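You operate a simulated robot arm through the tools that you are given. There is no shell and no other tool. Be economical: measure what you need, move in short steps, check, and stop when the job is done.

You run a simulated two-armed robot. Do the job below in one go: nothing can be reset, and whatever is moved stays where it is left.

## Task
Load the small copper coil on the red reel and secure it.
Fine: brake on HOLD before you wind the hub to TIGHT; swing both reel arms over the coil.

Only the result counts: the job must be done as asked and must still hold three seconds after the hand-in. Knocking over, shifting, dropping, spilling or breaking anything else fails it.

## Robot
Two 7-joint arms with fingered hands on one trunk, on a base that drives. Base frame: it is fixed to the floor where the robot stands at the start and does not move with it; the origin is under the middle of the robot, x ahead of it, y to its left, z up. Readings come in m, rad, newtons and seconds.
The left shoulder is at the start at [0.07, 0.162, 1.396], the right one opposite. With the tool pointing down near the work surface each hand reaches from about 0.1 to 0.78 m from the robot's upright axis, wherever it stands, measured 20 degrees to its own side. Places, roughly: hub knob of the red reel [0.8, -0.1, 1]; hub of the red reel [0.8, -0.1, 0.9]; red brake dial [0.5, 0, 0.9]; red reel [0.8, -0.1, 0.9]; white reel arm [0.7, -0.2, 1]; yellow reel arm [0.6, 0, 1]. Payload 4 kg a hand.
The tool frame of a hand sits at the grasp point between the pads (the TCP): z along the fingers, y along the line on which they close. The tips reach 0.026 m beyond it. The gripper opens to 0.132 m. The gripper's body begins 0.073 m behind the TCP. The gripper is a hand of 4 fingers: y runs from the thumb to the fingers, the wrist lies at [0, 0, -0.224] in the tool frame, and closing takes about 1.5 s.
Orientation is that of the tool frame in the base frame, as a unit quaternion [w, x, y, z]. With the fingers straight down and closing along the base's y, the tool's x points along the base's -x, its y along +y and its z along -z.

## Interface
- The arms move only by the tool jog_arm. It takes "left_steps", "right_steps" or both (then of equal length, played together; a hand with none holds still); each is a list of rows, each a list of 7 numbers: the shift along the tool's x, y, z in m, then the turn, a rotation vector about the tool's x, y, z in degrees, then the gripper command, from -1 (fully open) to 1 (shut), values between in proportion. In form: [[tx, ty, tz, rx, ry, rz, claw], ...]. A call has 1 to 20 rows; each row is the pose to reach, as a shift and turn from the pose commanded when the call began, along the tool's axes at that moment. Rows are played at 5 a second. More than 0.05 m and 0.15 rad between two rows, or a gripper value outside its range, and nothing of the call is played. A pose out of reach is approached as far as the arm can. The call stops where the force on the tool passes 40 N (or 10 N more than at its start, if that is more) or the arm is blocked; 0.2 s more then pass. Each finger travels about 0.045 m/s and halts on what it meets, pressing with about 31 N; the grip force reading is that of the motor and also rises with nothing between the fingers. The clock runs only during rows and for 0.2 s after the last one: add rows that repeat a pose to give the fingers time. The reply holds the time, the measured pose of the TCP, the force on the tool along the base axes, the opening and the grip force, in the units named above and with some noise, with the torque about the TCP (base axes, N m) and any sound that the robot's microphone picked up.
- Cameras (640 x 400 px; columns grow to the right, rows downward): "scene" is now at [0.1223, -0.02, 1.6011]; the picture's right is [-0.28, -0.96, 0.00], its down [-0.75, 0.22, -0.62] and it looks along [0.59, -0.17, -0.79] (base axes); focal length 285 px, centre (320, 200). "left" rides on the left gripper at [-0.073, 0.006, -0.093] in its tool frame; the picture's right is [-0.08, -1.00, 0.00], its down [0.78, -0.06, -0.62] and it looks along [0.61, -0.05, 0.79] (tool axes); focal length 230 px, centre (320, 200). "right" rides on the right gripper at [0.073, 0.006, -0.094] in its tool frame; the picture's right is [-0.08, 1.00, 0.00], its down [-0.79, -0.06, -0.62] and it looks along [-0.61, -0.05, 0.79] (tool axes); focal length 230 px, centre (320, 200). There is no depth. A picture from a camera that has moved, and an enlarged one, comes with that camera's place and axes in the base frame and with its lens.
- grab_frame(camera): a new picture of that camera. No time passes.
- lift_body(by): slides the trunk up (or, below 0, down) by that many m; the arms and the scene camera ride with it, the base frame stays. It gives what a move gives, with no picture.
- drive_base(legs): drives the robot by 1 to 6 legs, each [ahead, left, turn to the left] in m, m and rad, along the robot's own axes; the way and the turn of a leg run together, so that a leg with both is an arc; at most 1.5 m and 3.142 rad a leg. The arms and the cameras ride along, it lands a little off, and it stops where it bumps. It gives what a move gives.
- set_grasp(shape, hand): the hand has 4 fingers and takes this shape, open, in about a second: jaw (thumb against the fingers, like two jaws); tri (thumb and two fingers); tip (a fingertip pinch); poke (one finger out to press); point (the index stretched); flat (the hand flat); cup (the hand cupped); fist (a fist). The gripper value then closes the fingers along that shape, each until it touches; the sizes above hold for jaw. It gives what a move gives, with no picture.
- pan_tilt(pan, tilt): turns the head with the scene camera to pan (to the left, within 1.501 rad either way) and tilt (down, from -0.506 to 1.204), counted from straight ahead of the robot. It gives what a move gives.
- close_up(camera, box): a new picture of the part [left, top, right, bottom] of that camera's present view, enlarged. No time passes.
- hand_in(): hands the job in; it is judged then, once.

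Go step by step. Nothing tells you exact positions but the pictures and the camera data: compare them with the known pose of the tool, close in by small moves and look again before you grip or let go. The budget is 120 turns and 100 pictures, counting those below and the enlarged ones. Unless the task says otherwise, let go and move clear before handing in, and close with one line.

The tools are called after "Call:" as a command line: name --argument value ..., lists and objects as JSON in quotes. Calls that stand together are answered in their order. jog_arm: Moves the arms, as the interface text tells. Its arguments: {"type":"object","properties":{"left_steps":{"type":"array"},"right_steps":{"type":"array"}},"required":[]} The other tools are called the same way: lift_body (by) slides the trunk up or down; set_grasp (shape, hand) gives the hand a shape; drive_base (legs) drives the base; pan_tilt (pan, tilt) turns the head that bears the scene camera; grab_frame (camera) takes a picture; close_up (camera, box) takes an enlarged picture of a part of a camera's view; hand_in () hands the job in.

At the start:

```text
clock: 0.0
left_tcp_pos: [0.4798, 0.0675, 1.2981]
left_ee_rot: [0.0, -0.001, 1.0, 0.0]
left_force: [-0.6, -0.5, 0.5]
left_wrist_torque: [0.0, -0.01, -0.05]
left_grip_width: 0.1316
left_gripper_force: 0.0
left_shape: jaw
right_tcp_pos: [0.4855, -0.4729, 1.2131]
right_ee_rot: [0.0, 0.0, 1.0, 0.0]
right_force: [0.5, 0.4, -0.2]
right_wrist_torque: [0.03, 0.04, 0.01]
right_grip_width: 0.1318
right_gripper_force: 0.1
right_shape: jaw
trunk travel left (down, up): [-0.875, 0.065]
robot x, y, heading: [-0.002, -0.0018, -0.003]
head pan, tilt: [-0.286, 0.902]
```

scene: 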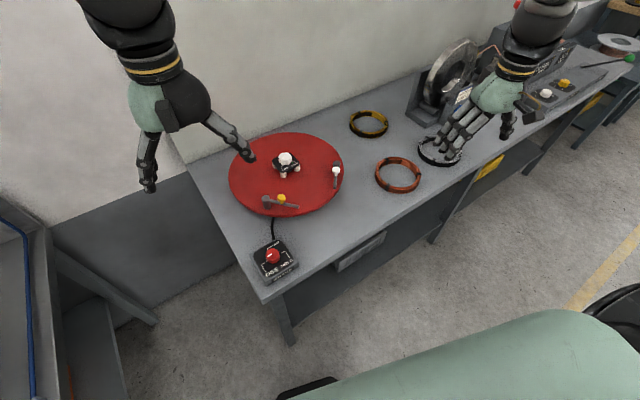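
right: 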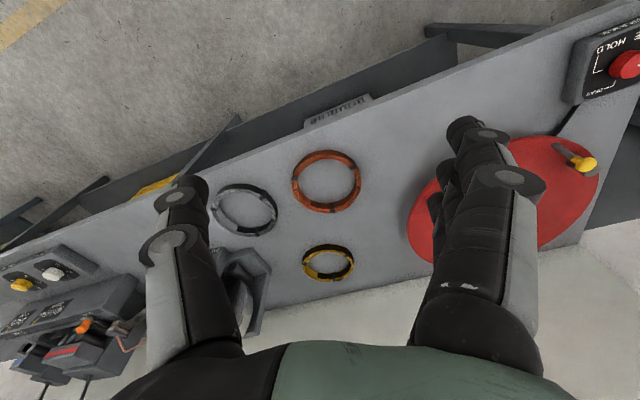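
left: 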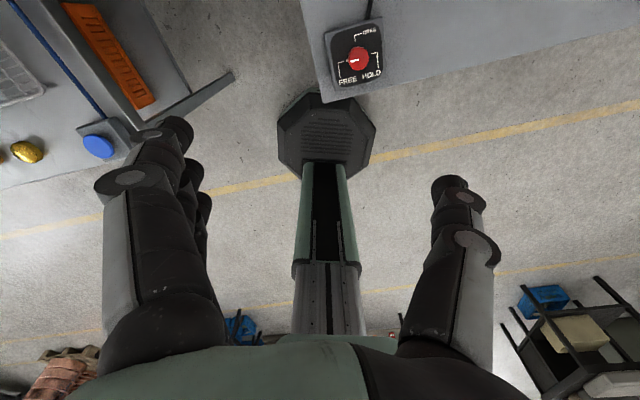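

I see a red turntable reel with hub knob and two small arms, a brake dial, and several coils on the bench. I'll zoom in to tell the coils, dial and reel parts apart.

Call:
close_up --camera "scene" --box '[220, 120, 360, 220]'

Call:
close_up --camera "scene" --box '[340, 90, 480, 200]'

Call:
close_up --camera "scene" --box '[235, 220, 315, 300]'

```text
4.00 times, centred on (290, 170) of scene
camera zoom: at [0.1223, -0.02, 1.6011], right [-0.28, -0.96, 0.0], down [-0.75, 0.22, -0.62], along [0.59, -0.17, -0.79], focal length 1140 px, centre (440, 320)
```

zoom: 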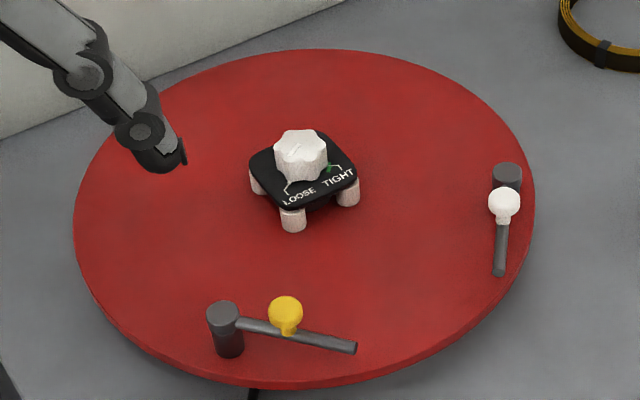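

```text
3.64 times, centred on (410, 145) of scene
camera zoom: at [0.1223, -0.02, 1.6011], right [-0.28, -0.96, 0.0], down [-0.75, 0.22, -0.62], along [0.59, -0.17, -0.79], focal length 1036 px, centre (-7, 400)
```

zoom: 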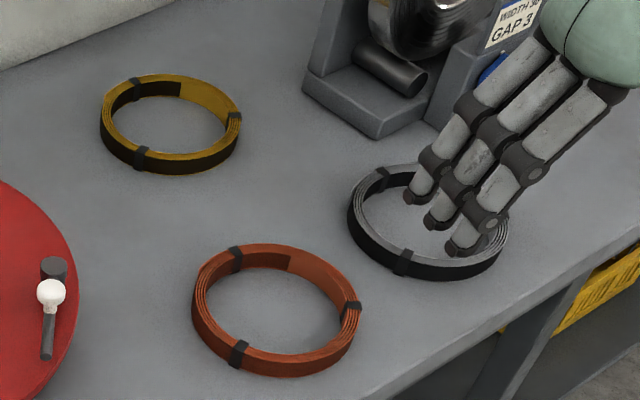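

```text
5.00 times, centred on (275, 260) of scene
camera zoom: at [0.1223, -0.02, 1.6011], right [-0.28, -0.96, 0.0], down [-0.75, 0.22, -0.62], along [0.59, -0.17, -0.79], focal length 1425 px, centre (545, -100)
```

zoom: 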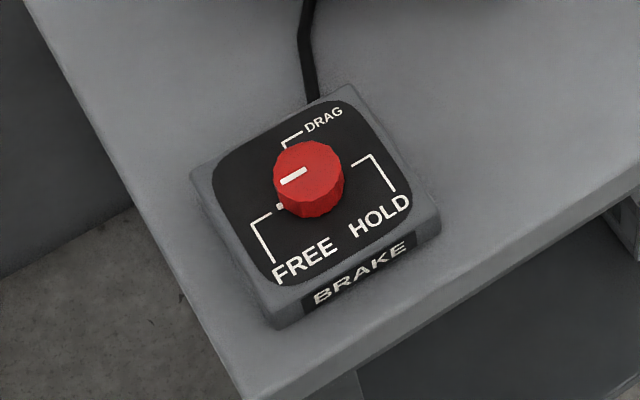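

The copper coil is at roughly (0.70, -0.48, 0.86) on the bench, the dial at (0.504, -0.003, 0.91) set to FREE, and the hub near (0.77, -0.10). I'll drive a bit forward and right to bring everything into comfortable reach.

Call:
drive_base --legs '[[0.1, -0.15, 0]]'

Call:
grab_frame --camera "scene"

Call:
grab_frame --camera "left"

```text
clock: 1.5
left_tcp_pos: [0.5779, -0.0792, 1.299]
left_ee_rot: [0.001, 0.0, 1.0, -0.002]
left_force: [0.6, 0.4, 0.0]
left_wrist_torque: [0.0, -0.01, -0.02]
left_grip_width: 0.1317
left_gripper_force: 0.0
left_shape: jaw
right_tcp_pos: [0.585, -0.6192, 1.216]
right_ee_rot: [0.001, -0.001, 1.0, -0.002]
right_force: [-0.9, 0.8, 1.0]
right_wrist_torque: [-0.02, 0.03, -0.01]
right_grip_width: 0.1318
right_gripper_force: 0.1
right_shape: jaw
trunk travel left (down, up): [-0.875, 0.065]
robot x, y, heading: [0.0994, -0.1503, 0.005]
head pan, tilt: [-0.286, 0.902]
```

```text
93 pictures are left
camera scene: at [0.2205, -0.1665, 1.6015], right [-0.28, -0.96, 0.0], down [-0.75, 0.22, -0.62], along [0.6, -0.18, -0.78], focal length 285 px, centre (320, 200)
```

scene: 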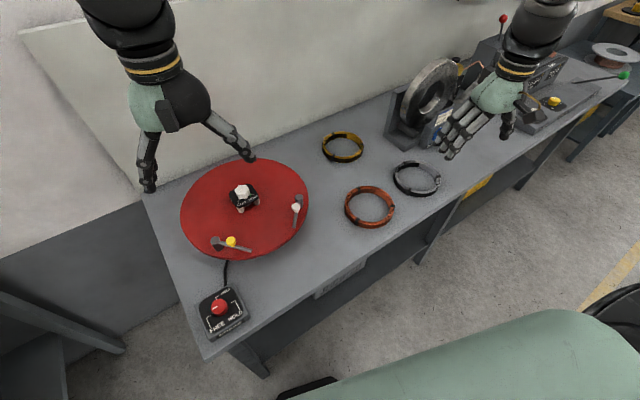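

```text
92 pictures are left
camera left: at [0.6512, -0.0728, 1.3923], right [0.08, -1.0, 0.0], down [-0.79, -0.06, 0.62], along [-0.61, -0.05, -0.79], focal length 230 px, centre (320, 200)
```

left: 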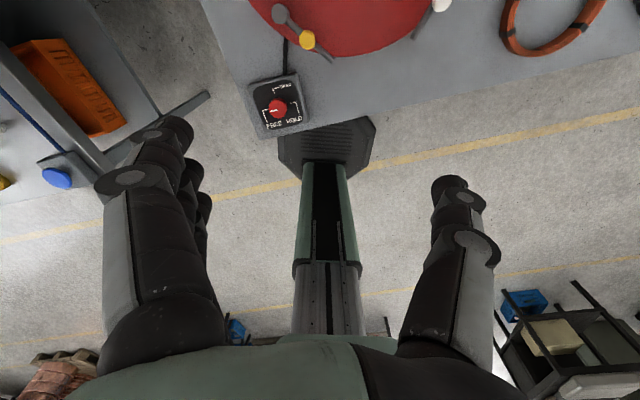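

The drive went well. I'll zoom on dial and reel from here for triangulation.

Call:
close_up --camera "left" --box '[240, 70, 320, 140]'

Call:
close_up --camera "scene" --box '[170, 150, 330, 260]'

Call:
close_up --camera "scene" --box '[190, 280, 250, 340]'

```text
5.71 times, centred on (280, 105) of left
camera zoom: at [0.6512, -0.0728, 1.3923], right [0.08, -1.0, 0.0], down [-0.79, -0.06, 0.62], along [-0.61, -0.05, -0.79], focal length 1315 px, centre (549, 743)
```

zoom: 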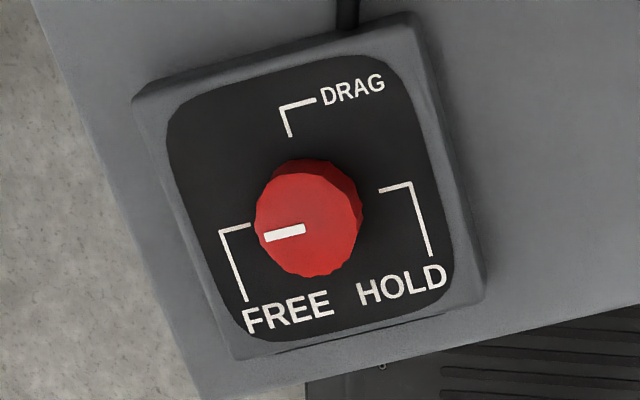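

```text
3.64 times, centred on (250, 205) of scene
camera zoom: at [0.2205, -0.1665, 1.6015], right [-0.28, -0.96, 0.0], down [-0.75, 0.22, -0.62], along [0.6, -0.18, -0.78], focal length 1036 px, centre (574, 182)
```

zoom: 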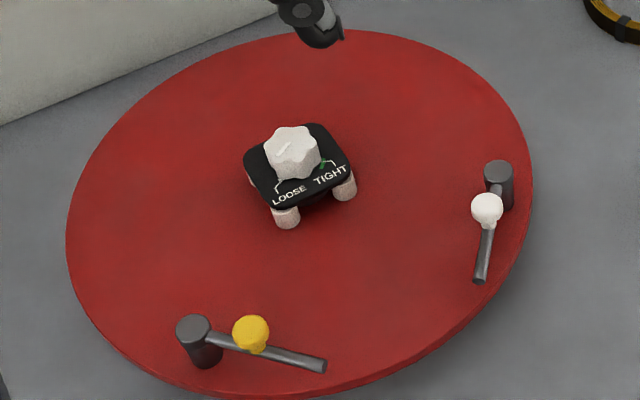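

```text
6.67 times, centred on (220, 310) of scene
camera zoom: at [0.2205, -0.1665, 1.6015], right [-0.28, -0.96, 0.0], down [-0.75, 0.22, -0.62], along [0.6, -0.18, -0.78], focal length 1900 px, centre (987, -533)
```

zoom: 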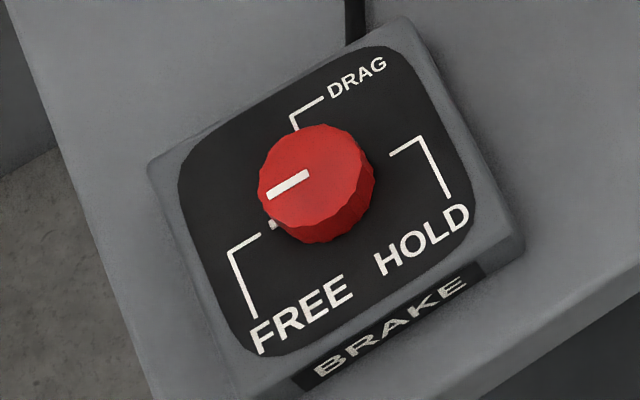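

Dial needs a 180° clockwise turn (FREE→DRAG→HOLD); knob centre ≈ (0.505, 0.004), top z ≈ 0.905. I'll bring the left hand above it, pre‑rotated counter‑clockwise by 80°.

Call:
jog_arm --left_steps '[[0.0365, 0.0415, 0.0, 0, 0, -8, -1], [0.073, 0.083, 0.0, 0, 0, -16, -1], [0.073, 0.083, 0.04, 0, 0, -24, -1], [0.073, 0.083, 0.08, 0, 0, -32, -1], [0.073, 0.083, 0.12, 0, 0, -40, -1], [0.073, 0.083, 0.16, 0, 0, -48, -1], [0.073, 0.083, 0.2, 0, 0, -56, -1], [0.073, 0.083, 0.24, 0, 0, -64, -1], [0.073, 0.083, 0.28, 0, 0, -72, -1], [0.073, 0.083, 0.32, 0, 0, -80, -1]]'

Call:
grab_frame --camera "scene"

Call:
grab_frame --camera "left"

```text
refused: row 1 steps farther than a row can; nothing moved
```

```text
88 pictures are left
camera scene: at [0.2205, -0.1665, 1.6015], right [-0.28, -0.96, 0.0], down [-0.75, 0.22, -0.62], along [0.6, -0.18, -0.78], focal length 285 px, centre (320, 200)
```

scene: 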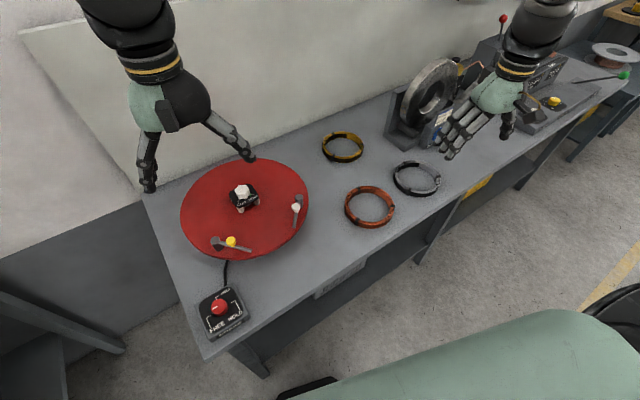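

```text
87 pictures are left
camera left: at [0.6512, -0.0728, 1.3923], right [0.08, -1.0, 0.0], down [-0.79, -0.06, 0.62], along [-0.61, -0.05, -0.79], focal length 230 px, centre (320, 200)
```

left: 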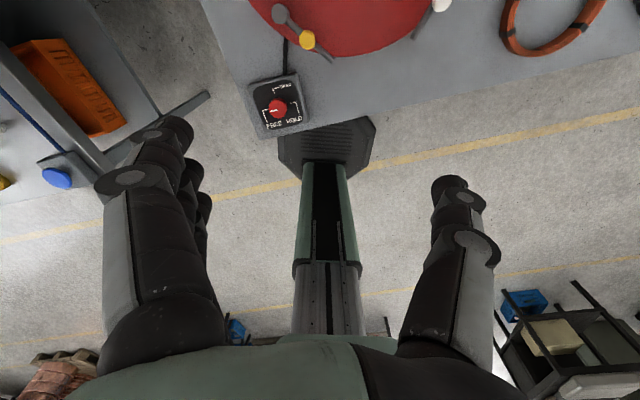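

The first row was a bit too long. Splitting the lateral move into three.

Call:
jog_arm --left_steps '[[0.025, 0.028, 0.0, 0, 0, -8, -1], [0.05, 0.056, 0.0, 0, 0, -16, -1], [0.073, 0.083, 0.0, 0, 0, -24, -1], [0.073, 0.083, 0.045, 0, 0, -32, -1], [0.073, 0.083, 0.09, 0, 0, -40, -1], [0.073, 0.083, 0.135, 0, 0, -48, -1], [0.073, 0.083, 0.18, 0, 0, -56, -1], [0.073, 0.083, 0.225, 0, 0, -64, -1], [0.073, 0.083, 0.27, 0, 0, -72, -1], [0.073, 0.083, 0.31, 0, 0, -80, -1], [0.073, 0.083, 0.31, 0, 0, -80, -1]]'

Call:
grab_frame --camera "scene"

Call:
grab_frame --camera "left"

```text
clock: 3.9
left_tcp_pos: [0.5075, 0.0001, 0.9877]
left_ee_rot: [0.0, -0.644, 0.765, -0.001]
left_force: [0.7, 0.6, 0.1]
left_wrist_torque: [0.05, 0.0, 0.01]
left_grip_width: 0.1321
left_gripper_force: 0.1
left_shape: jaw
right_tcp_pos: [0.5875, -0.6233, 1.2136]
right_ee_rot: [0.0, -0.002, 1.0, 0.0]
right_force: [0.0, -1.0, -0.3]
right_wrist_torque: [0.0, 0.04, -0.03]
right_grip_width: 0.132
right_gripper_force: 0.1
right_shape: jaw
trunk travel left (down, up): [-0.875, 0.065]
robot x, y, heading: [0.1016, -0.15, -0.002]
head pan, tilt: [-0.286, 0.902]
```

```text
86 pictures are left
camera scene: at [0.2233, -0.1707, 1.6011], right [-0.28, -0.96, 0.0], down [-0.75, 0.22, -0.62], along [0.59, -0.17, -0.79], focal length 285 px, centre (320, 200)
```

scene: 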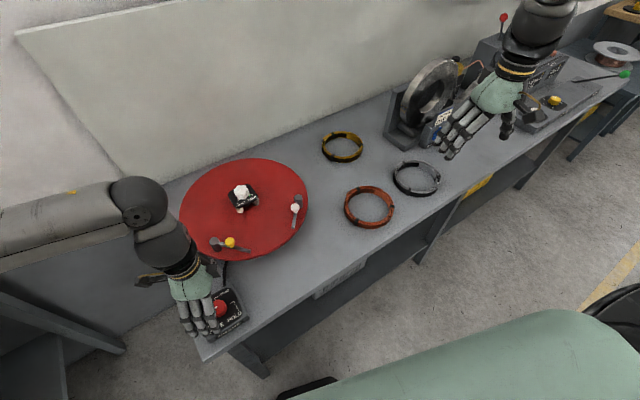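

```text
85 pictures are left
camera left: at [0.5136, 0.0723, 1.0811], right [1.0, -0.09, 0.0], down [-0.07, -0.78, 0.62], along [-0.06, -0.61, -0.79], focal length 230 px, centre (320, 200)
```

left: 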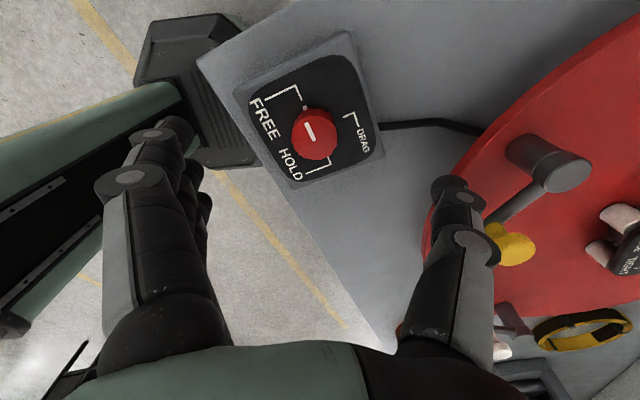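

Knob sits at about (0.503, 0.003); tool nearly above. I'll partly close the fingers, correct by 5 mm, descend, and grip gently.

Call:
jog_arm --left_steps '[[-0.002, 0.005, 0.0, 0, 0, 0, -0.2], [-0.002, 0.005, 0.0, 0, 0, 0, -0.2], [-0.002, 0.005, 0.0, 0, 0, 0, -0.2], [-0.002, 0.005, 0.03, 0, 0, 0, -0.2], [-0.002, 0.005, 0.05, 0, 0, 0, -0.2], [-0.002, 0.005, 0.065, 0, 0, 0, -0.2], [-0.002, 0.005, 0.073, 0, 0, 0, -0.2], [-0.002, 0.005, 0.073, 0, 0, 0, -0.2]]'

Call:
grab_frame --camera "left"

Call:
close_up --camera "scene" --box '[140, 240, 280, 350]'

```text
clock: 5.7
left_tcp_pos: [0.5028, 0.0023, 0.9169]
left_ee_rot: [0.001, -0.643, 0.766, -0.002]
left_force: [0.7, 2.1, 23.0]
left_wrist_torque: [0.51, 1.09, -0.1]
left_grip_width: 0.079
left_gripper_force: 0.1
left_shape: jaw
right_tcp_pos: [0.5863, -0.6226, 1.2141]
right_ee_rot: [0.0, -0.001, 1.0, 0.0]
right_force: [0.2, -1.1, -0.7]
right_wrist_torque: [0.01, 0.03, 0.01]
right_grip_width: 0.1316
right_gripper_force: 0.0
right_shape: jaw
trunk travel left (down, up): [-0.875, 0.065]
robot x, y, heading: [0.1018, -0.1475, -0.001]
head pan, tilt: [-0.286, 0.902]
```

```text
84 pictures are left
camera left: at [0.5092, 0.0763, 1.0096], right [1.0, -0.1, 0.0], down [-0.08, -0.78, 0.62], along [-0.06, -0.61, -0.79], focal length 230 px, centre (320, 200)
```

left: 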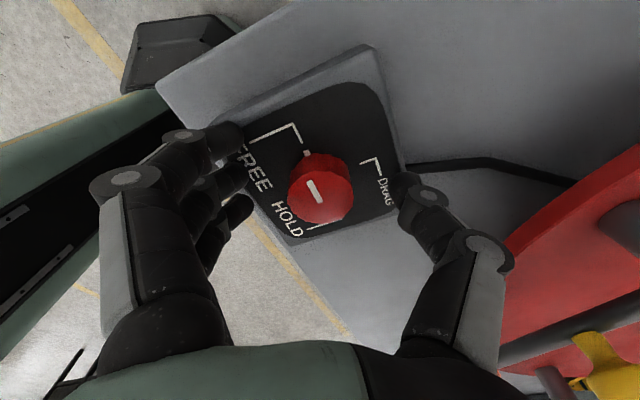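

```text
3.64 times, centred on (210, 295) of scene
camera zoom: at [0.2215, -0.1712, 1.6017], right [-0.28, -0.96, 0.0], down [-0.75, 0.22, -0.62], along [0.6, -0.17, -0.78], focal length 1036 px, centre (720, -146)
```

zoom: 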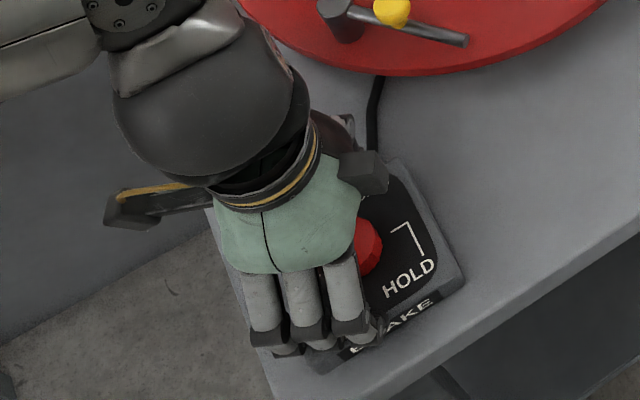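

Fingertips touched the box (23 N), so box top is ≈0.89. I'll lift 4 mm and close on the knob.

Call:
jog_arm --left_steps '[[0, 0, -0.005, 0, 0, 0, -0.2], [0, 0, -0.005, 0, 0, 0, 0.2], [0, 0, -0.005, 0, 0, 0, 0.4], [0, 0, -0.005, 0, 0, 0, 0.6], [0, 0, -0.005, 0, 0, 0, 0.8], [0, 0, -0.005, 0, 0, 0, 0.8], [0, 0, -0.005, 0, 0, 0, 0.8]]'

Call:
grab_frame --camera "left"

```text
clock: 7.3
left_tcp_pos: [0.5028, 0.0038, 0.9193]
left_ee_rot: [0.001, -0.644, 0.765, 0.0]
left_force: [4.5, -1.7, -2.2]
left_wrist_torque: [-0.02, 0.01, -0.03]
left_grip_width: 0.0183
left_gripper_force: 26.7
left_shape: jaw
right_tcp_pos: [0.5884, -0.622, 1.2129]
right_ee_rot: [0.0, -0.001, 1.0, 0.0]
right_force: [-0.1, 0.2, -0.5]
right_wrist_torque: [0.01, -0.01, 0.0]
right_grip_width: 0.132
right_gripper_force: 0.2
right_shape: jaw
trunk travel left (down, up): [-0.875, 0.065]
robot x, y, heading: [0.1016, -0.1539, 0.002]
head pan, tilt: [-0.286, 0.902]
```

```text
82 pictures are left
camera left: at [0.5105, 0.0762, 1.0129], right [1.0, -0.09, 0.0], down [-0.07, -0.78, 0.62], along [-0.06, -0.61, -0.79], focal length 230 px, centre (320, 200)
```

left: 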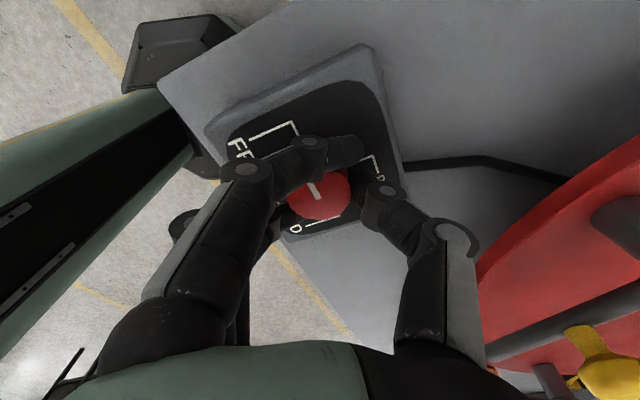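

The fingers hold around the knob with 27 N. I'll turn 56° clockwise and check whether the knob follows.

Call:
jog_arm --left_steps '[[0, 0, 0, 0, 0, 8, 0.8], [0, 0, 0, 0, 0, 16, 0.8], [0, 0, 0, 0, 0, 24, 0.8], [0, 0, 0, 0, 0, 32, 0.8], [0, 0, 0, 0, 0, 40, 0.8], [0, 0, 0, 0, 0, 48, 0.8], [0, 0, 0, 0, 0, 56, 0.8], [0, 0, 0, 0, 0, 56, 0.8]]'

Call:
grab_frame --camera "left"

```text
clock: 9.1
left_tcp_pos: [0.5057, 0.0022, 0.9193]
left_ee_rot: [0.0, -0.208, 0.978, 0.0]
left_force: [12.1, -11.2, 1.5]
left_wrist_torque: [-0.2, -0.22, 0.06]
left_grip_width: 0.018
left_gripper_force: 30.9
left_shape: jaw
right_tcp_pos: [0.5885, -0.6232, 1.2115]
right_ee_rot: [0.0, 0.0, 1.0, 0.001]
right_force: [-0.2, 0.8, 0.3]
right_wrist_torque: [0.04, -0.03, 0.0]
right_grip_width: 0.1316
right_gripper_force: 0.0
right_shape: jaw
trunk travel left (down, up): [-0.875, 0.065]
robot x, y, heading: [0.0996, -0.152, 0.003]
head pan, tilt: [-0.286, 0.902]
```

```text
81 pictures are left
camera left: at [0.5693, 0.0367, 1.0127], right [0.48, -0.88, 0.0], down [-0.69, -0.37, 0.62], along [-0.54, -0.29, -0.79], focal length 230 px, centre (320, 200)
```

left: 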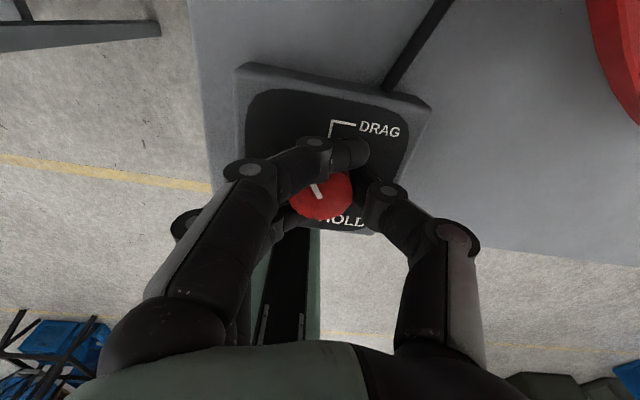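

The knob follows (its mark stays fixed relative to the hand, now near DRAG). Continuing another 96°.

Call:
jog_arm --left_steps '[[0, 0, 0, 0, 0, 8, 0.8], [0, 0, 0, 0, 0, 16, 0.8], [0, 0, 0, 0, 0, 24, 0.8], [0, 0, 0, 0, 0, 32, 0.8], [0, 0, 0, 0, 0, 40, 0.8], [0, 0, 0, 0, 0, 48, 0.8], [0, 0, 0, 0, 0, 56, 0.8], [0, 0, 0, 0, 0, 64, 0.8], [0, 0, 0, 0, 0, 72, 0.8], [0, 0, 0, 0, 0, 80, 0.8], [0, 0, 0, 0, 0, 88, 0.8], [0, 0, 0, 0, 0, 96, 0.8], [0, 0, 0, 0, 0, 96, 0.8]]'

Call:
grab_frame --camera "left"

```text
clock: 11.7
left_tcp_pos: [0.4988, -0.0023, 0.92]
left_ee_rot: [0.002, 0.554, 0.832, -0.013]
left_force: [0.8, 0.5, 4.7]
left_wrist_torque: [0.27, -0.2, 0.01]
left_grip_width: 0.016
left_gripper_force: 31.4
left_shape: jaw
right_tcp_pos: [0.5869, -0.6178, 1.2149]
right_ee_rot: [0.0, -0.001, 1.0, 0.0]
right_force: [0.4, -0.1, 0.9]
right_wrist_torque: [0.01, 0.0, -0.01]
right_grip_width: 0.1319
right_gripper_force: 0.1
right_shape: jaw
trunk travel left (down, up): [-0.875, 0.065]
robot x, y, heading: [0.1015, -0.1486, 0.005]
head pan, tilt: [-0.286, 0.902]
stopped in row 12 (left hand): the force on the tool passed its limit at 59 N (the readings are from after the stop); the commanded pose is now the measured one
```

```text
80 pictures are left
camera left: at [0.5331, -0.0656, 1.0143], right [-0.89, -0.45, 0.02], down [-0.35, 0.71, 0.61], along [-0.29, 0.53, -0.8], focal length 230 px, centre (320, 200)
```

left: 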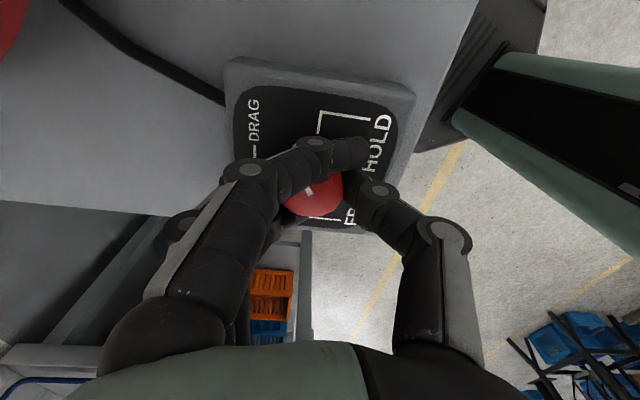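

The knob reached about 147°, then the force limit stopped it, so it's about 30° short of HOLD. I'll release, lift, rotate back and regrip.

Call:
jog_arm --left_steps '[[0, 0, 0, 0, 0, 0, 0.2], [0, 0, 0, 0, 0, 0, -0.2], [0, 0, 0, 0, 0, 0, -0.2], [0, 0, 0, 0, 0, 0, -0.2], [0, 0, -0.03, 0, 0, 0, -0.2], [0, 0, -0.06, 0, 0, 0, -0.2], [0, 0, -0.06, 0, 0, 0, -0.2]]'

Call:
grab_frame --camera "left"

```text
clock: 13.3
left_tcp_pos: [0.4988, -0.0059, 0.9791]
left_ee_rot: [-0.001, 0.556, 0.831, -0.013]
left_force: [0.8, -0.3, -0.2]
left_wrist_torque: [0.0, 0.01, 0.01]
left_grip_width: 0.0787
left_gripper_force: 0.0
left_shape: jaw
right_tcp_pos: [0.5886, -0.6209, 1.2124]
right_ee_rot: [0.0, -0.002, 1.0, 0.0]
right_force: [0.3, 0.0, 0.3]
right_wrist_torque: [0.02, -0.02, -0.02]
right_grip_width: 0.1317
right_gripper_force: 0.0
right_shape: jaw
trunk travel left (down, up): [-0.875, 0.065]
robot x, y, heading: [0.0985, -0.1473, 0.007]
head pan, tilt: [-0.286, 0.902]
```

```text
79 pictures are left
camera left: at [0.5334, -0.0681, 1.0736], right [-0.89, -0.45, 0.02], down [-0.35, 0.71, 0.61], along [-0.29, 0.53, -0.79], focal length 230 px, centre (320, 200)
```

left: 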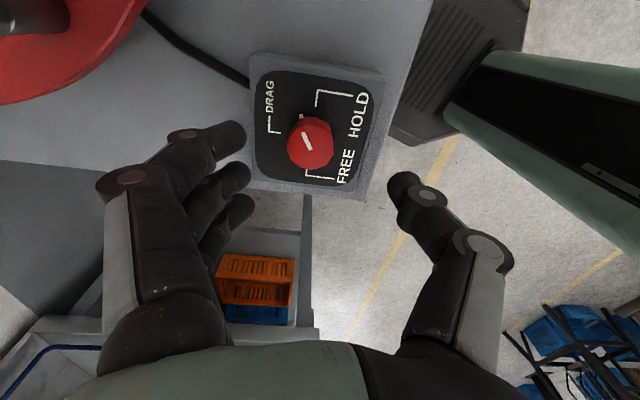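

Mark is ~33° short of HOLD. Rotating back 64° in the air, recentring, then lowering again.

Call:
jog_arm --left_steps '[[0.005, 0.007, 0, 0, 0, -8, -0.2], [0.005, 0.007, 0, 0, 0, -16, -0.2], [0.005, 0.007, 0, 0, 0, -24, -0.2], [0.005, 0.007, 0, 0, 0, -32, -0.2], [0.005, 0.007, 0, 0, 0, -40, -0.2], [0.005, 0.007, 0, 0, 0, -48, -0.2], [0.005, 0.007, 0, 0, 0, -56, -0.2], [0.005, 0.007, 0, 0, 0, -64, -0.2], [0.005, 0.007, 0.03, 0, 0, -64, -0.2], [0.005, 0.007, 0.05, 0, 0, -64, -0.2], [0.005, 0.007, 0.059, 0, 0, -64, -0.2], [0.005, 0.007, 0.059, 0, 0, -64, -0.2]]'

Call:
grab_frame --camera "left"

```text
clock: 15.9
left_tcp_pos: [0.5039, 0.0036, 0.9194]
left_ee_rot: [-0.007, 0.031, 0.999, -0.009]
left_force: [0.4, 0.8, 0.9]
left_wrist_torque: [-0.01, 0.01, 0.01]
left_grip_width: 0.0787
left_gripper_force: 0.1
left_shape: jaw
right_tcp_pos: [0.5887, -0.6215, 1.2141]
right_ee_rot: [-0.001, -0.002, 1.0, 0.0]
right_force: [0.4, -1.6, -0.2]
right_wrist_torque: [0.02, -0.02, -0.01]
right_grip_width: 0.1315
right_gripper_force: 0.0
right_shape: jaw
trunk travel left (down, up): [-0.875, 0.065]
robot x, y, heading: [0.1001, -0.1495, 0.007]
head pan, tilt: [-0.286, 0.902]
```

```text
78 pictures are left
camera left: at [0.5779, 0.0063, 1.0121], right [0.02, -1.0, 0.02], down [-0.78, 0.0, 0.63], along [-0.63, -0.03, -0.78], focal length 230 px, centre (320, 200)
```

left: 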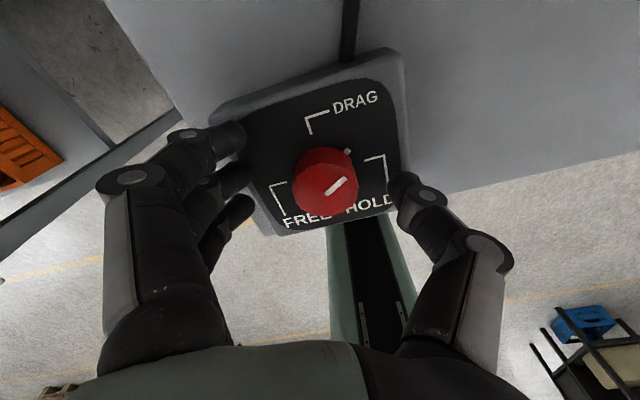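

About 30° remain. Gripping and turning 34°.

Call:
jog_arm --left_steps '[[0, 0, 0, 0, 0, 0, 0.2], [0, 0, 0, 0, 0, 0, 0.5], [0, 0, 0, 0, 0, 0, 0.8], [0, 0, 0, 0, 0, 0, 0.8], [0, 0, 0, 0, 0, 0, 0.8], [0, 0, 0, 0, 0, 0, 0.8], [0, 0, 0, 0, 0, 8, 0.8], [0, 0, 0, 0, 0, 16, 0.8], [0, 0, 0, 0, 0, 24, 0.8], [0, 0, 0, 0, 0, 30, 0.8], [0, 0, 0, 0, 0, 34, 0.8], [0, 0, 0, 0, 0, 34, 0.8]]'

Call:
grab_frame --camera "left"

```text
clock: 18.5
left_tcp_pos: [0.5039, 0.0017, 0.9189]
left_ee_rot: [-0.005, 0.322, 0.947, -0.012]
left_force: [0.1, -7.0, -6.4]
left_wrist_torque: [-0.01, -0.03, 0.3]
left_grip_width: 0.0166
left_gripper_force: 30.8
left_shape: jaw
right_tcp_pos: [0.5886, -0.6217, 1.2122]
right_ee_rot: [0.0, -0.002, 1.0, 0.0]
right_force: [0.5, 0.7, -0.2]
right_wrist_torque: [-0.02, 0.0, 0.0]
right_grip_width: 0.132
right_gripper_force: 0.1
right_shape: jaw
trunk travel left (down, up): [-0.875, 0.065]
robot x, y, heading: [0.1014, -0.1525, 0.007]
head pan, tilt: [-0.286, 0.902]
```

```text
77 pictures are left
camera left: at [0.5665, -0.0366, 1.0131], right [-0.55, -0.84, 0.02], down [-0.65, 0.44, 0.62], along [-0.53, 0.32, -0.79], focal length 230 px, centre (320, 200)
```

left: 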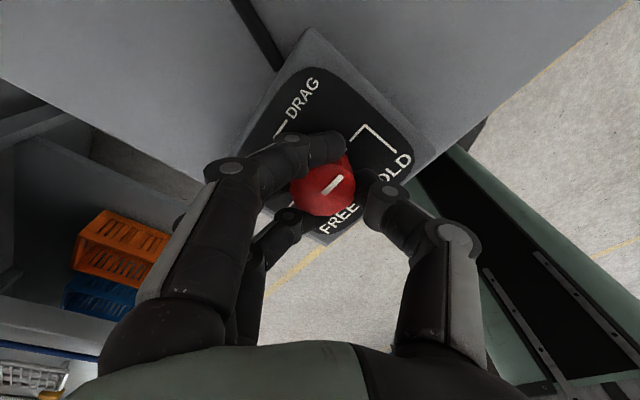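

Mark now appears aligned with the HOLD leader. Releasing and lifting well clear to verify.

Call:
jog_arm --left_steps '[[0, 0, 0, 0, 0, 0, 0.2], [0, 0, 0, 0, 0, 0, -0.2], [0, 0, 0, 0, 0, 0, -0.2], [0, 0, 0, 0, 0, 0, -0.2], [0, 0, -0.03, 0, 0, 0, -0.2], [0, 0, -0.06, 0, 0, 0, -0.2], [0, 0, -0.09, 0, 0, 0, -0.2], [0, 0, -0.09, 0, 0, 0, -0.2]]'

Call:
close_up --camera "left" --box '[230, 60, 430, 200]'

```text
clock: 20.3
left_tcp_pos: [0.5043, 0.006, 1.01]
left_ee_rot: [-0.004, 0.321, 0.947, -0.012]
left_force: [0.7, 0.7, 0.6]
left_wrist_torque: [0.02, 0.0, -0.01]
left_grip_width: 0.0784
left_gripper_force: 0.1
left_shape: jaw
right_tcp_pos: [0.5888, -0.6211, 1.213]
right_ee_rot: [0.0, -0.002, 1.0, 0.0]
right_force: [-0.6, -0.1, 0.4]
right_wrist_torque: [-0.01, 0.04, 0.02]
right_grip_width: 0.1318
right_gripper_force: 0.0
right_shape: jaw
trunk travel left (down, up): [-0.875, 0.065]
robot x, y, heading: [0.1037, -0.1506, 0.007]
head pan, tilt: [-0.286, 0.902]
```

```text
2.86 times, centred on (330, 130) of left
camera zoom: at [0.5667, -0.0322, 1.1034], right [-0.54, -0.84, 0.02], down [-0.65, 0.44, 0.62], along [-0.53, 0.32, -0.79], focal length 657 px, centre (291, 400)
```

zoom: 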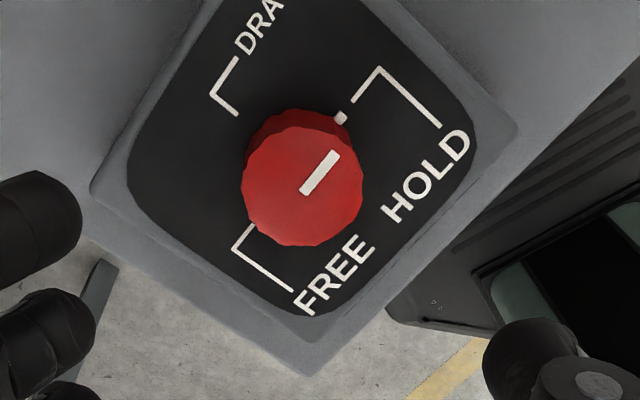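

Brake is on HOLD (index dot is right at the HOLD leader). Now I'll raise the left hand clear, then drive slightly forward for reach at the hub.

Call:
jog_arm --left_steps '[[0, 0, -0.045, 0, 0, 0, -0.2], [0, 0, -0.09, 0, 0, 0, -0.2], [0, 0, -0.135, 0, 0, 0, -0.2], [0, 0, -0.18, 0, 0, 0, -0.2], [0.02, 0.03, -0.21, 0, 0, -6, -0.2], [0.04, 0.06, -0.22, 0, 0, -13, -0.2], [0.065, 0.09, -0.22, 0, 0, -20, -0.2], [0.09, 0.12, -0.22, 0, 0, -28, -0.2], [0.09, 0.12, -0.22, 0, 0, -36, -0.2]]'

Call:
drive_base --legs '[[0.05, 0, 0]]'

Call:
grab_frame --camera "scene"

Call:
grab_frame --camera "right"

```text
clock: 22.3
left_tcp_pos: [0.5102, 0.1579, 1.2254]
left_ee_rot: [-0.006, 0.011, 1.0, -0.01]
left_force: [-0.6, -0.2, 0.5]
left_wrist_torque: [0.0, -0.01, 0.0]
left_grip_width: 0.0786
left_gripper_force: 0.0
left_shape: jaw
right_tcp_pos: [0.5877, -0.6216, 1.2129]
right_ee_rot: [-0.001, -0.001, 1.0, 0.0]
right_force: [0.4, -0.2, 0.4]
right_wrist_torque: [-0.05, 0.01, -0.01]
right_grip_width: 0.1317
right_gripper_force: 0.0
right_shape: jaw
trunk travel left (down, up): [-0.875, 0.065]
robot x, y, heading: [0.1029, -0.1518, 0.007]
head pan, tilt: [-0.286, 0.902]
```

```text
clock: 23.2
left_tcp_pos: [0.5485, 0.158, 1.2299]
left_ee_rot: [-0.002, 0.013, 1.0, -0.01]
left_force: [-0.6, -0.5, 1.0]
left_wrist_torque: [0.01, -0.06, 0.01]
left_grip_width: 0.0787
left_gripper_force: 0.0
left_shape: jaw
right_tcp_pos: [0.6289, -0.6217, 1.2176]
right_ee_rot: [0.005, -0.002, 1.0, 0.0]
right_force: [-0.7, 0.4, 0.0]
right_wrist_torque: [0.01, -0.07, -0.03]
right_grip_width: 0.132
right_gripper_force: 0.2
right_shape: jaw
trunk travel left (down, up): [-0.875, 0.065]
robot x, y, heading: [0.1477, -0.1499, 0.006]
head pan, tilt: [-0.286, 0.902]
```

```text
75 pictures are left
camera scene: at [0.2601, -0.1699, 1.6023], right [-0.28, -0.96, 0.0], down [-0.75, 0.22, -0.63], along [0.6, -0.17, -0.78], focal length 285 px, centre (320, 200)
```

scene: 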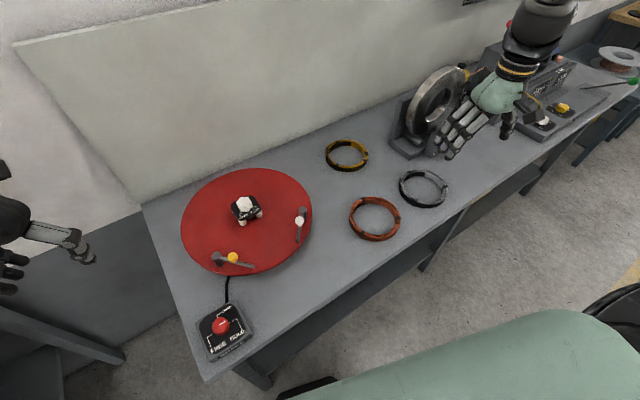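

```text
74 pictures are left
camera right: at [0.5541, -0.6168, 1.3104], right [0.07, 1.0, 0.0], down [0.78, -0.06, 0.62], along [0.62, -0.05, -0.78], focal length 230 px, centre (320, 200)
```

right: 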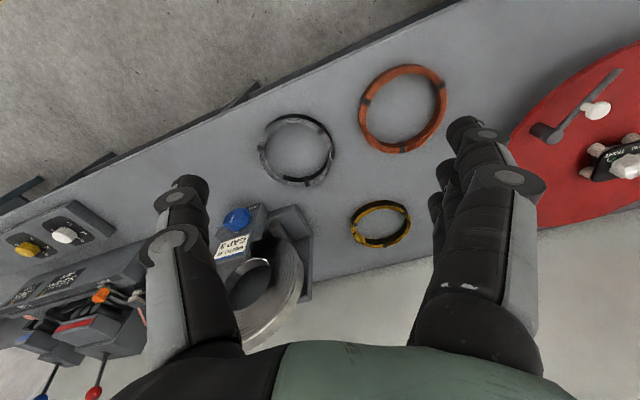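

Coil at about (0.702, -0.474). I'll zoom on it to find its bindings, so I grip clear of them.

Call:
close_up --camera "right" --box '[340, 50, 468, 166]'

Call:
close_up --camera "scene" --box '[335, 185, 415, 250]'

```text
3.45 times, centred on (404, 108) of right
camera zoom: at [0.5541, -0.6168, 1.3104], right [0.07, 1.0, 0.0], down [0.78, -0.06, 0.62], along [0.62, -0.05, -0.78], focal length 793 px, centre (30, 517)
```

zoom: 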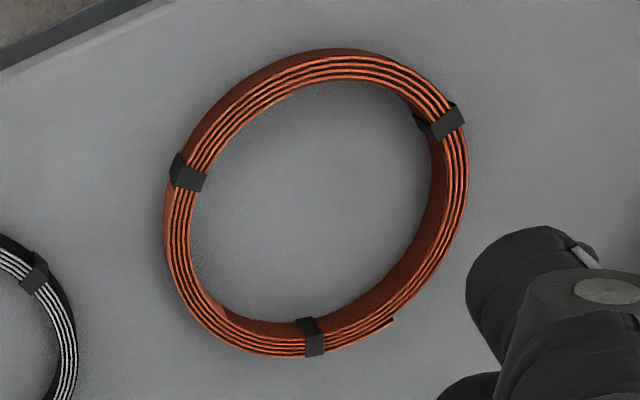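

```text
6.15 times, centred on (375, 218) of scene
camera zoom: at [0.2601, -0.1699, 1.6023], right [-0.28, -0.96, 0.0], down [-0.75, 0.22, -0.63], along [0.6, -0.17, -0.78], focal length 1754 px, centre (-18, 92)
```

zoom: 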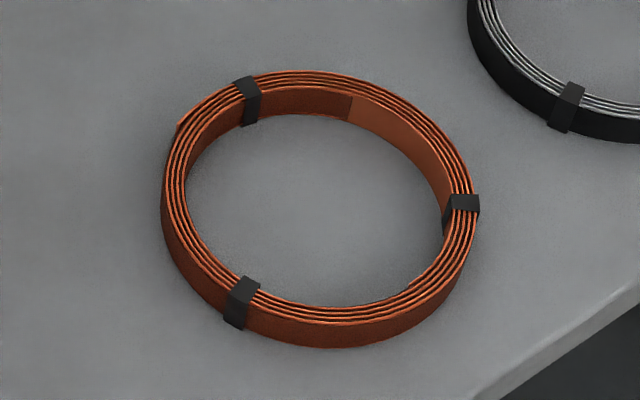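

Bindings sit at azimuths ≈0°, 120°, 240°; I'll grip the rim at azimuth ≈65°, thumb inside, at (0.733, -0.407). Moving the right hand above it first.

Call:
jog_arm --right_steps '[[-0.018, 0.036, 0.01, 0, 0, 4, -0.35], [-0.036, 0.072, 0.02, 0, 0, 8, -0.35], [-0.054, 0.108, 0.03, 0, 0, 12, -0.35], [-0.072, 0.144, 0.04, 0, 0, 16, -0.35], [-0.09, 0.18, 0.05, 0, 0, 20, -0.35], [-0.104, 0.215, 0.06, 0, 0, 25, -0.35], [-0.104, 0.215, 0.105, 0, 0, 25, -0.35], [-0.104, 0.215, 0.15, 0, 0, 25, -0.35], [-0.104, 0.215, 0.195, 0, 0, 25, -0.35], [-0.104, 0.215, 0.24, 0, 0, 25, -0.35], [-0.104, 0.215, 0.265, 0, 0, 25, -0.35], [-0.104, 0.215, 0.265, 0, 0, 25, -0.35]]'

Call:
grab_frame --camera "right"

Call:
close_up --camera "scene" --box '[300, 130, 460, 250]'

```text
clock: 25.8
left_tcp_pos: [0.5596, 0.1582, 1.2262]
left_ee_rot: [-0.006, 0.013, 1.0, -0.009]
left_force: [1.3, 0.2, -0.8]
left_wrist_torque: [-0.01, 0.01, -0.03]
left_grip_width: 0.0786
left_gripper_force: 0.1
left_shape: jaw
right_tcp_pos: [0.6943, -0.4394, 1.0077]
right_ee_rot: [0.0, 0.216, 0.976, 0.0]
right_force: [0.3, -0.7, -0.3]
right_wrist_torque: [0.02, 0.02, -0.02]
right_grip_width: 0.0894
right_gripper_force: 0.1
right_shape: jaw
right hand out of reach, approached as far as the arm can: row 8, 9, 10, 11, 12
trunk travel left (down, up): [-0.875, 0.065]
robot x, y, heading: [0.1482, -0.148, 0.002]
head pan, tilt: [-0.286, 0.902]
```

```text
71 pictures are left
camera right: at [0.6293, -0.4043, 1.1014], right [0.49, 0.87, 0.0], down [0.69, -0.39, 0.62], along [0.54, -0.3, -0.79], focal length 230 px, centre (320, 200)
```

right: 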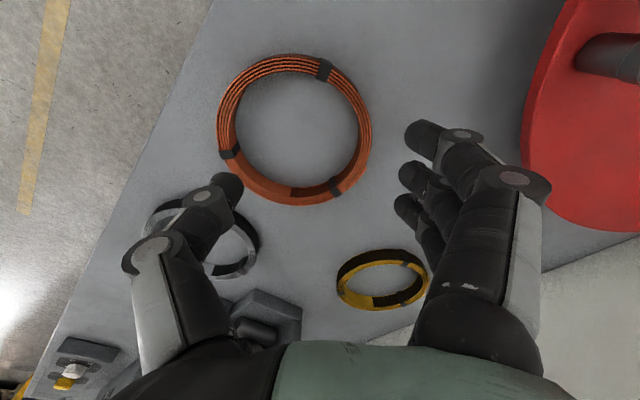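

```text
3.33 times, centred on (380, 190) of scene
camera zoom: at [0.2727, -0.1695, 1.6011], right [-0.28, -0.96, 0.0], down [-0.75, 0.22, -0.62], along [0.59, -0.17, -0.79], focal length 950 px, centre (120, 233)
```

zoom: 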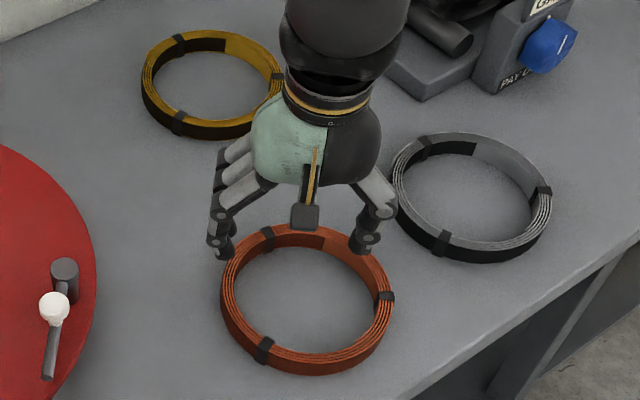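

The arm ran short of reach with the shoulder so high. I'll raise the right hand and lower the trunk by 0.18 m to gain reach.

Call:
jog_arm --right_steps '[[0, 0, -0.045, 0, 0, 0, -0.35], [0, 0, -0.09, 0, 0, 0, -0.35], [0, 0, -0.135, 0, 0, 0, -0.35], [0, 0, -0.18, 0, 0, 0, -0.35]]' --left_steps '[[0, 0, -0.03, 0, 0, 0, -0.2], [0, 0, -0.06, 0, 0, 0, -0.2], [0, 0, -0.09, 0, 0, 0, -0.2], [0, 0, -0.12, 0, 0, 0, -0.2]]'

Call:
lift_body --by -0.18

```text
clock: 26.8
left_tcp_pos: [0.5592, 0.1609, 1.3457]
left_ee_rot: [-0.005, 0.013, 1.0, -0.01]
left_force: [0.2, 0.2, -0.2]
left_wrist_torque: [0.01, 0.0, 0.0]
left_grip_width: 0.0787
left_gripper_force: 0.0
left_shape: jaw
right_tcp_pos: [0.6871, -0.4395, 1.1879]
right_ee_rot: [0.0, 0.215, 0.977, 0.002]
right_force: [-0.5, -0.6, -0.4]
right_wrist_torque: [0.05, -0.02, 0.0]
right_grip_width: 0.0895
right_gripper_force: 0.0
right_shape: jaw
trunk travel left (down, up): [-0.875, 0.065]
robot x, y, heading: [0.1518, -0.1471, 0.004]
head pan, tilt: [-0.286, 0.902]
```

```text
clock: 28.8
left_tcp_pos: [0.5611, 0.1619, 1.1641]
left_ee_rot: [-0.006, 0.013, 1.0, -0.01]
left_force: [0.9, 0.2, 0.1]
left_wrist_torque: [0.0, 0.03, -0.03]
left_grip_width: 0.0786
left_gripper_force: 0.1
left_shape: jaw
right_tcp_pos: [0.6904, -0.4409, 1.0054]
right_ee_rot: [0.0, 0.215, 0.977, 0.0]
right_force: [-0.3, 0.1, -0.5]
right_wrist_torque: [0.0, -0.01, 0.02]
right_grip_width: 0.0894
right_gripper_force: 0.0
right_shape: jaw
trunk travel left (down, up): [-0.695, 0.245]
robot x, y, heading: [0.1529, -0.1479, 0.004]
head pan, tilt: [-0.286, 0.902]
```

Trunk lowered. Now moving above the rim grasp point and down to z≈0.92.

Call:
jog_arm --right_steps '[[-0.011, 0.024, 0, 0, 0, 0, -0.35], [-0.022, 0.048, 0, 0, 0, 0, -0.35], [-0.022, 0.048, 0.035, 0, 0, 0, -0.35], [-0.022, 0.048, 0.07, 0, 0, 0, -0.35], [-0.022, 0.048, 0.085, 0, 0, 0, -0.35], [-0.022, 0.048, 0.085, 0, 0, 0, -0.35]]'

Call:
grab_frame --camera "right"

Call:
grab_frame --camera "scene"

```text
clock: 30.2
left_tcp_pos: [0.5608, 0.1613, 1.1651]
left_ee_rot: [-0.006, 0.013, 1.0, -0.009]
left_force: [-0.2, 0.2, -0.2]
left_wrist_torque: [-0.02, 0.04, 0.01]
left_grip_width: 0.0788
left_gripper_force: 0.1
left_shape: jaw
right_tcp_pos: [0.7297, -0.4061, 0.922]
right_ee_rot: [0.0, 0.215, 0.977, 0.0]
right_force: [0.8, 0.0, 0.6]
right_wrist_torque: [-0.03, 0.04, 0.02]
right_grip_width: 0.0896
right_gripper_force: 0.1
right_shape: jaw
trunk travel left (down, up): [-0.695, 0.245]
robot x, y, heading: [0.1503, -0.1487, 0.007]
head pan, tilt: [-0.286, 0.902]
```

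```text
69 pictures are left
camera right: at [0.6655, -0.371, 1.0157], right [0.49, 0.87, 0.0], down [0.69, -0.39, 0.62], along [0.54, -0.3, -0.79], focal length 230 px, centre (320, 200)
```

right: 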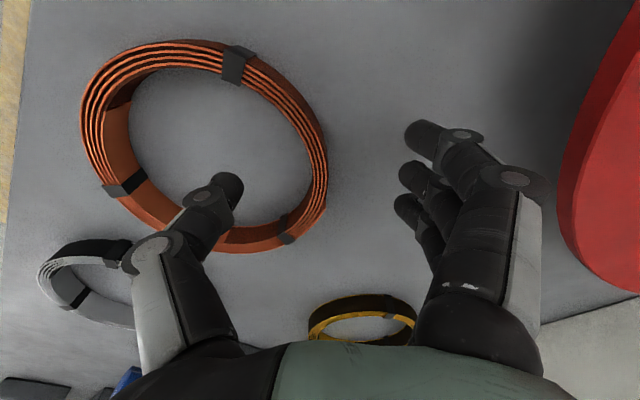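

```text
68 pictures are left
camera scene: at [0.2722, -0.1698, 1.4212], right [-0.28, -0.96, 0.0], down [-0.75, 0.22, -0.62], along [0.6, -0.17, -0.78], focal length 285 px, centre (320, 200)
```

scene: 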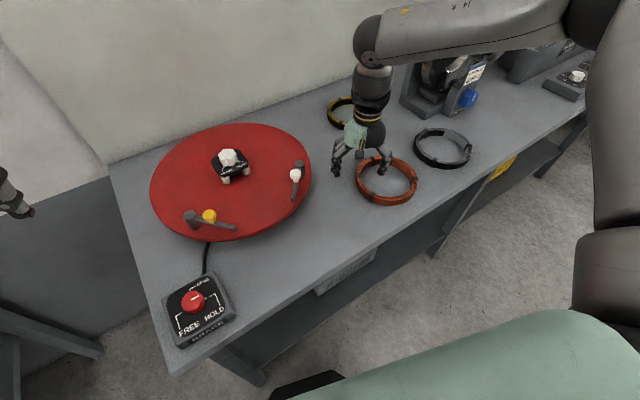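

Well aligned; the rim is about 7 mm toward the thumb from the tool centre. I'll shift 6 mm and lower to just above the bench.

Call:
jog_arm --right_steps '[[0, -0.006, 0, 0, 0, 0, -0.35], [0, -0.006, 0.02, 0, 0, 0, -0.35], [0, -0.006, 0.032, 0, 0, 0, -0.35], [0, -0.006, 0.042, 0, 0, 0, -0.35], [0, -0.006, 0.042, 0, 0, 0, -0.35]]'

Call:
grab_frame --camera "right"

Call:
close_up --camera "scene" --box '[310, 110, 450, 220]'

```text
clock: 31.4
left_tcp_pos: [0.5597, 0.1622, 1.1657]
left_ee_rot: [-0.007, 0.013, 1.0, -0.01]
left_force: [-0.6, -0.3, 0.7]
left_wrist_torque: [0.03, 0.0, -0.06]
left_grip_width: 0.0786
left_gripper_force: 0.1
left_shape: jaw
right_tcp_pos: [0.7234, -0.4138, 0.8851]
right_ee_rot: [0.003, 0.216, 0.976, 0.002]
right_force: [3.2, -1.8, 16.6]
right_wrist_torque: [0.6, -0.32, -0.14]
right_grip_width: 0.0893
right_gripper_force: 0.1
right_shape: jaw
right hand out of reach, approached as far as the arm can: row 3, 4, 5
trunk travel left (down, up): [-0.695, 0.245]
robot x, y, heading: [0.1508, -0.153, 0.004]
head pan, tilt: [-0.286, 0.902]
```

```text
67 pictures are left
camera right: at [0.6587, -0.3793, 0.9793], right [0.49, 0.87, 0.01], down [0.68, -0.39, 0.62], along [0.54, -0.3, -0.78], focal length 230 px, centre (320, 200)
```

right: 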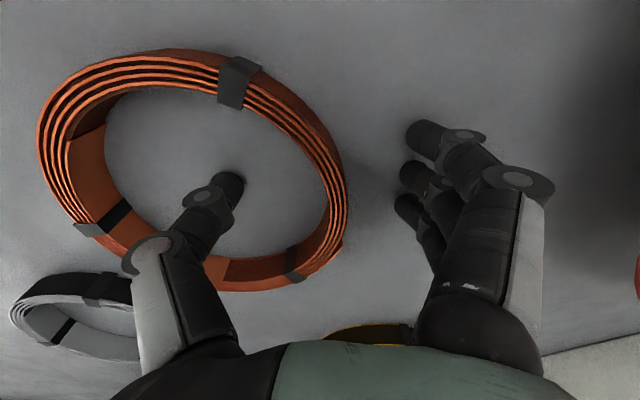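

```text
3.64 times, centred on (380, 165) of scene
camera zoom: at [0.2713, -0.1692, 1.4216], right [-0.28, -0.96, 0.0], down [-0.75, 0.22, -0.62], along [0.6, -0.17, -0.78], focal length 1036 px, centre (102, 327)
```

zoom: 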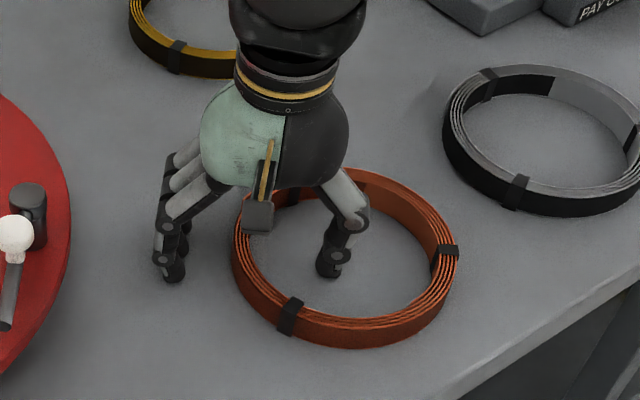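

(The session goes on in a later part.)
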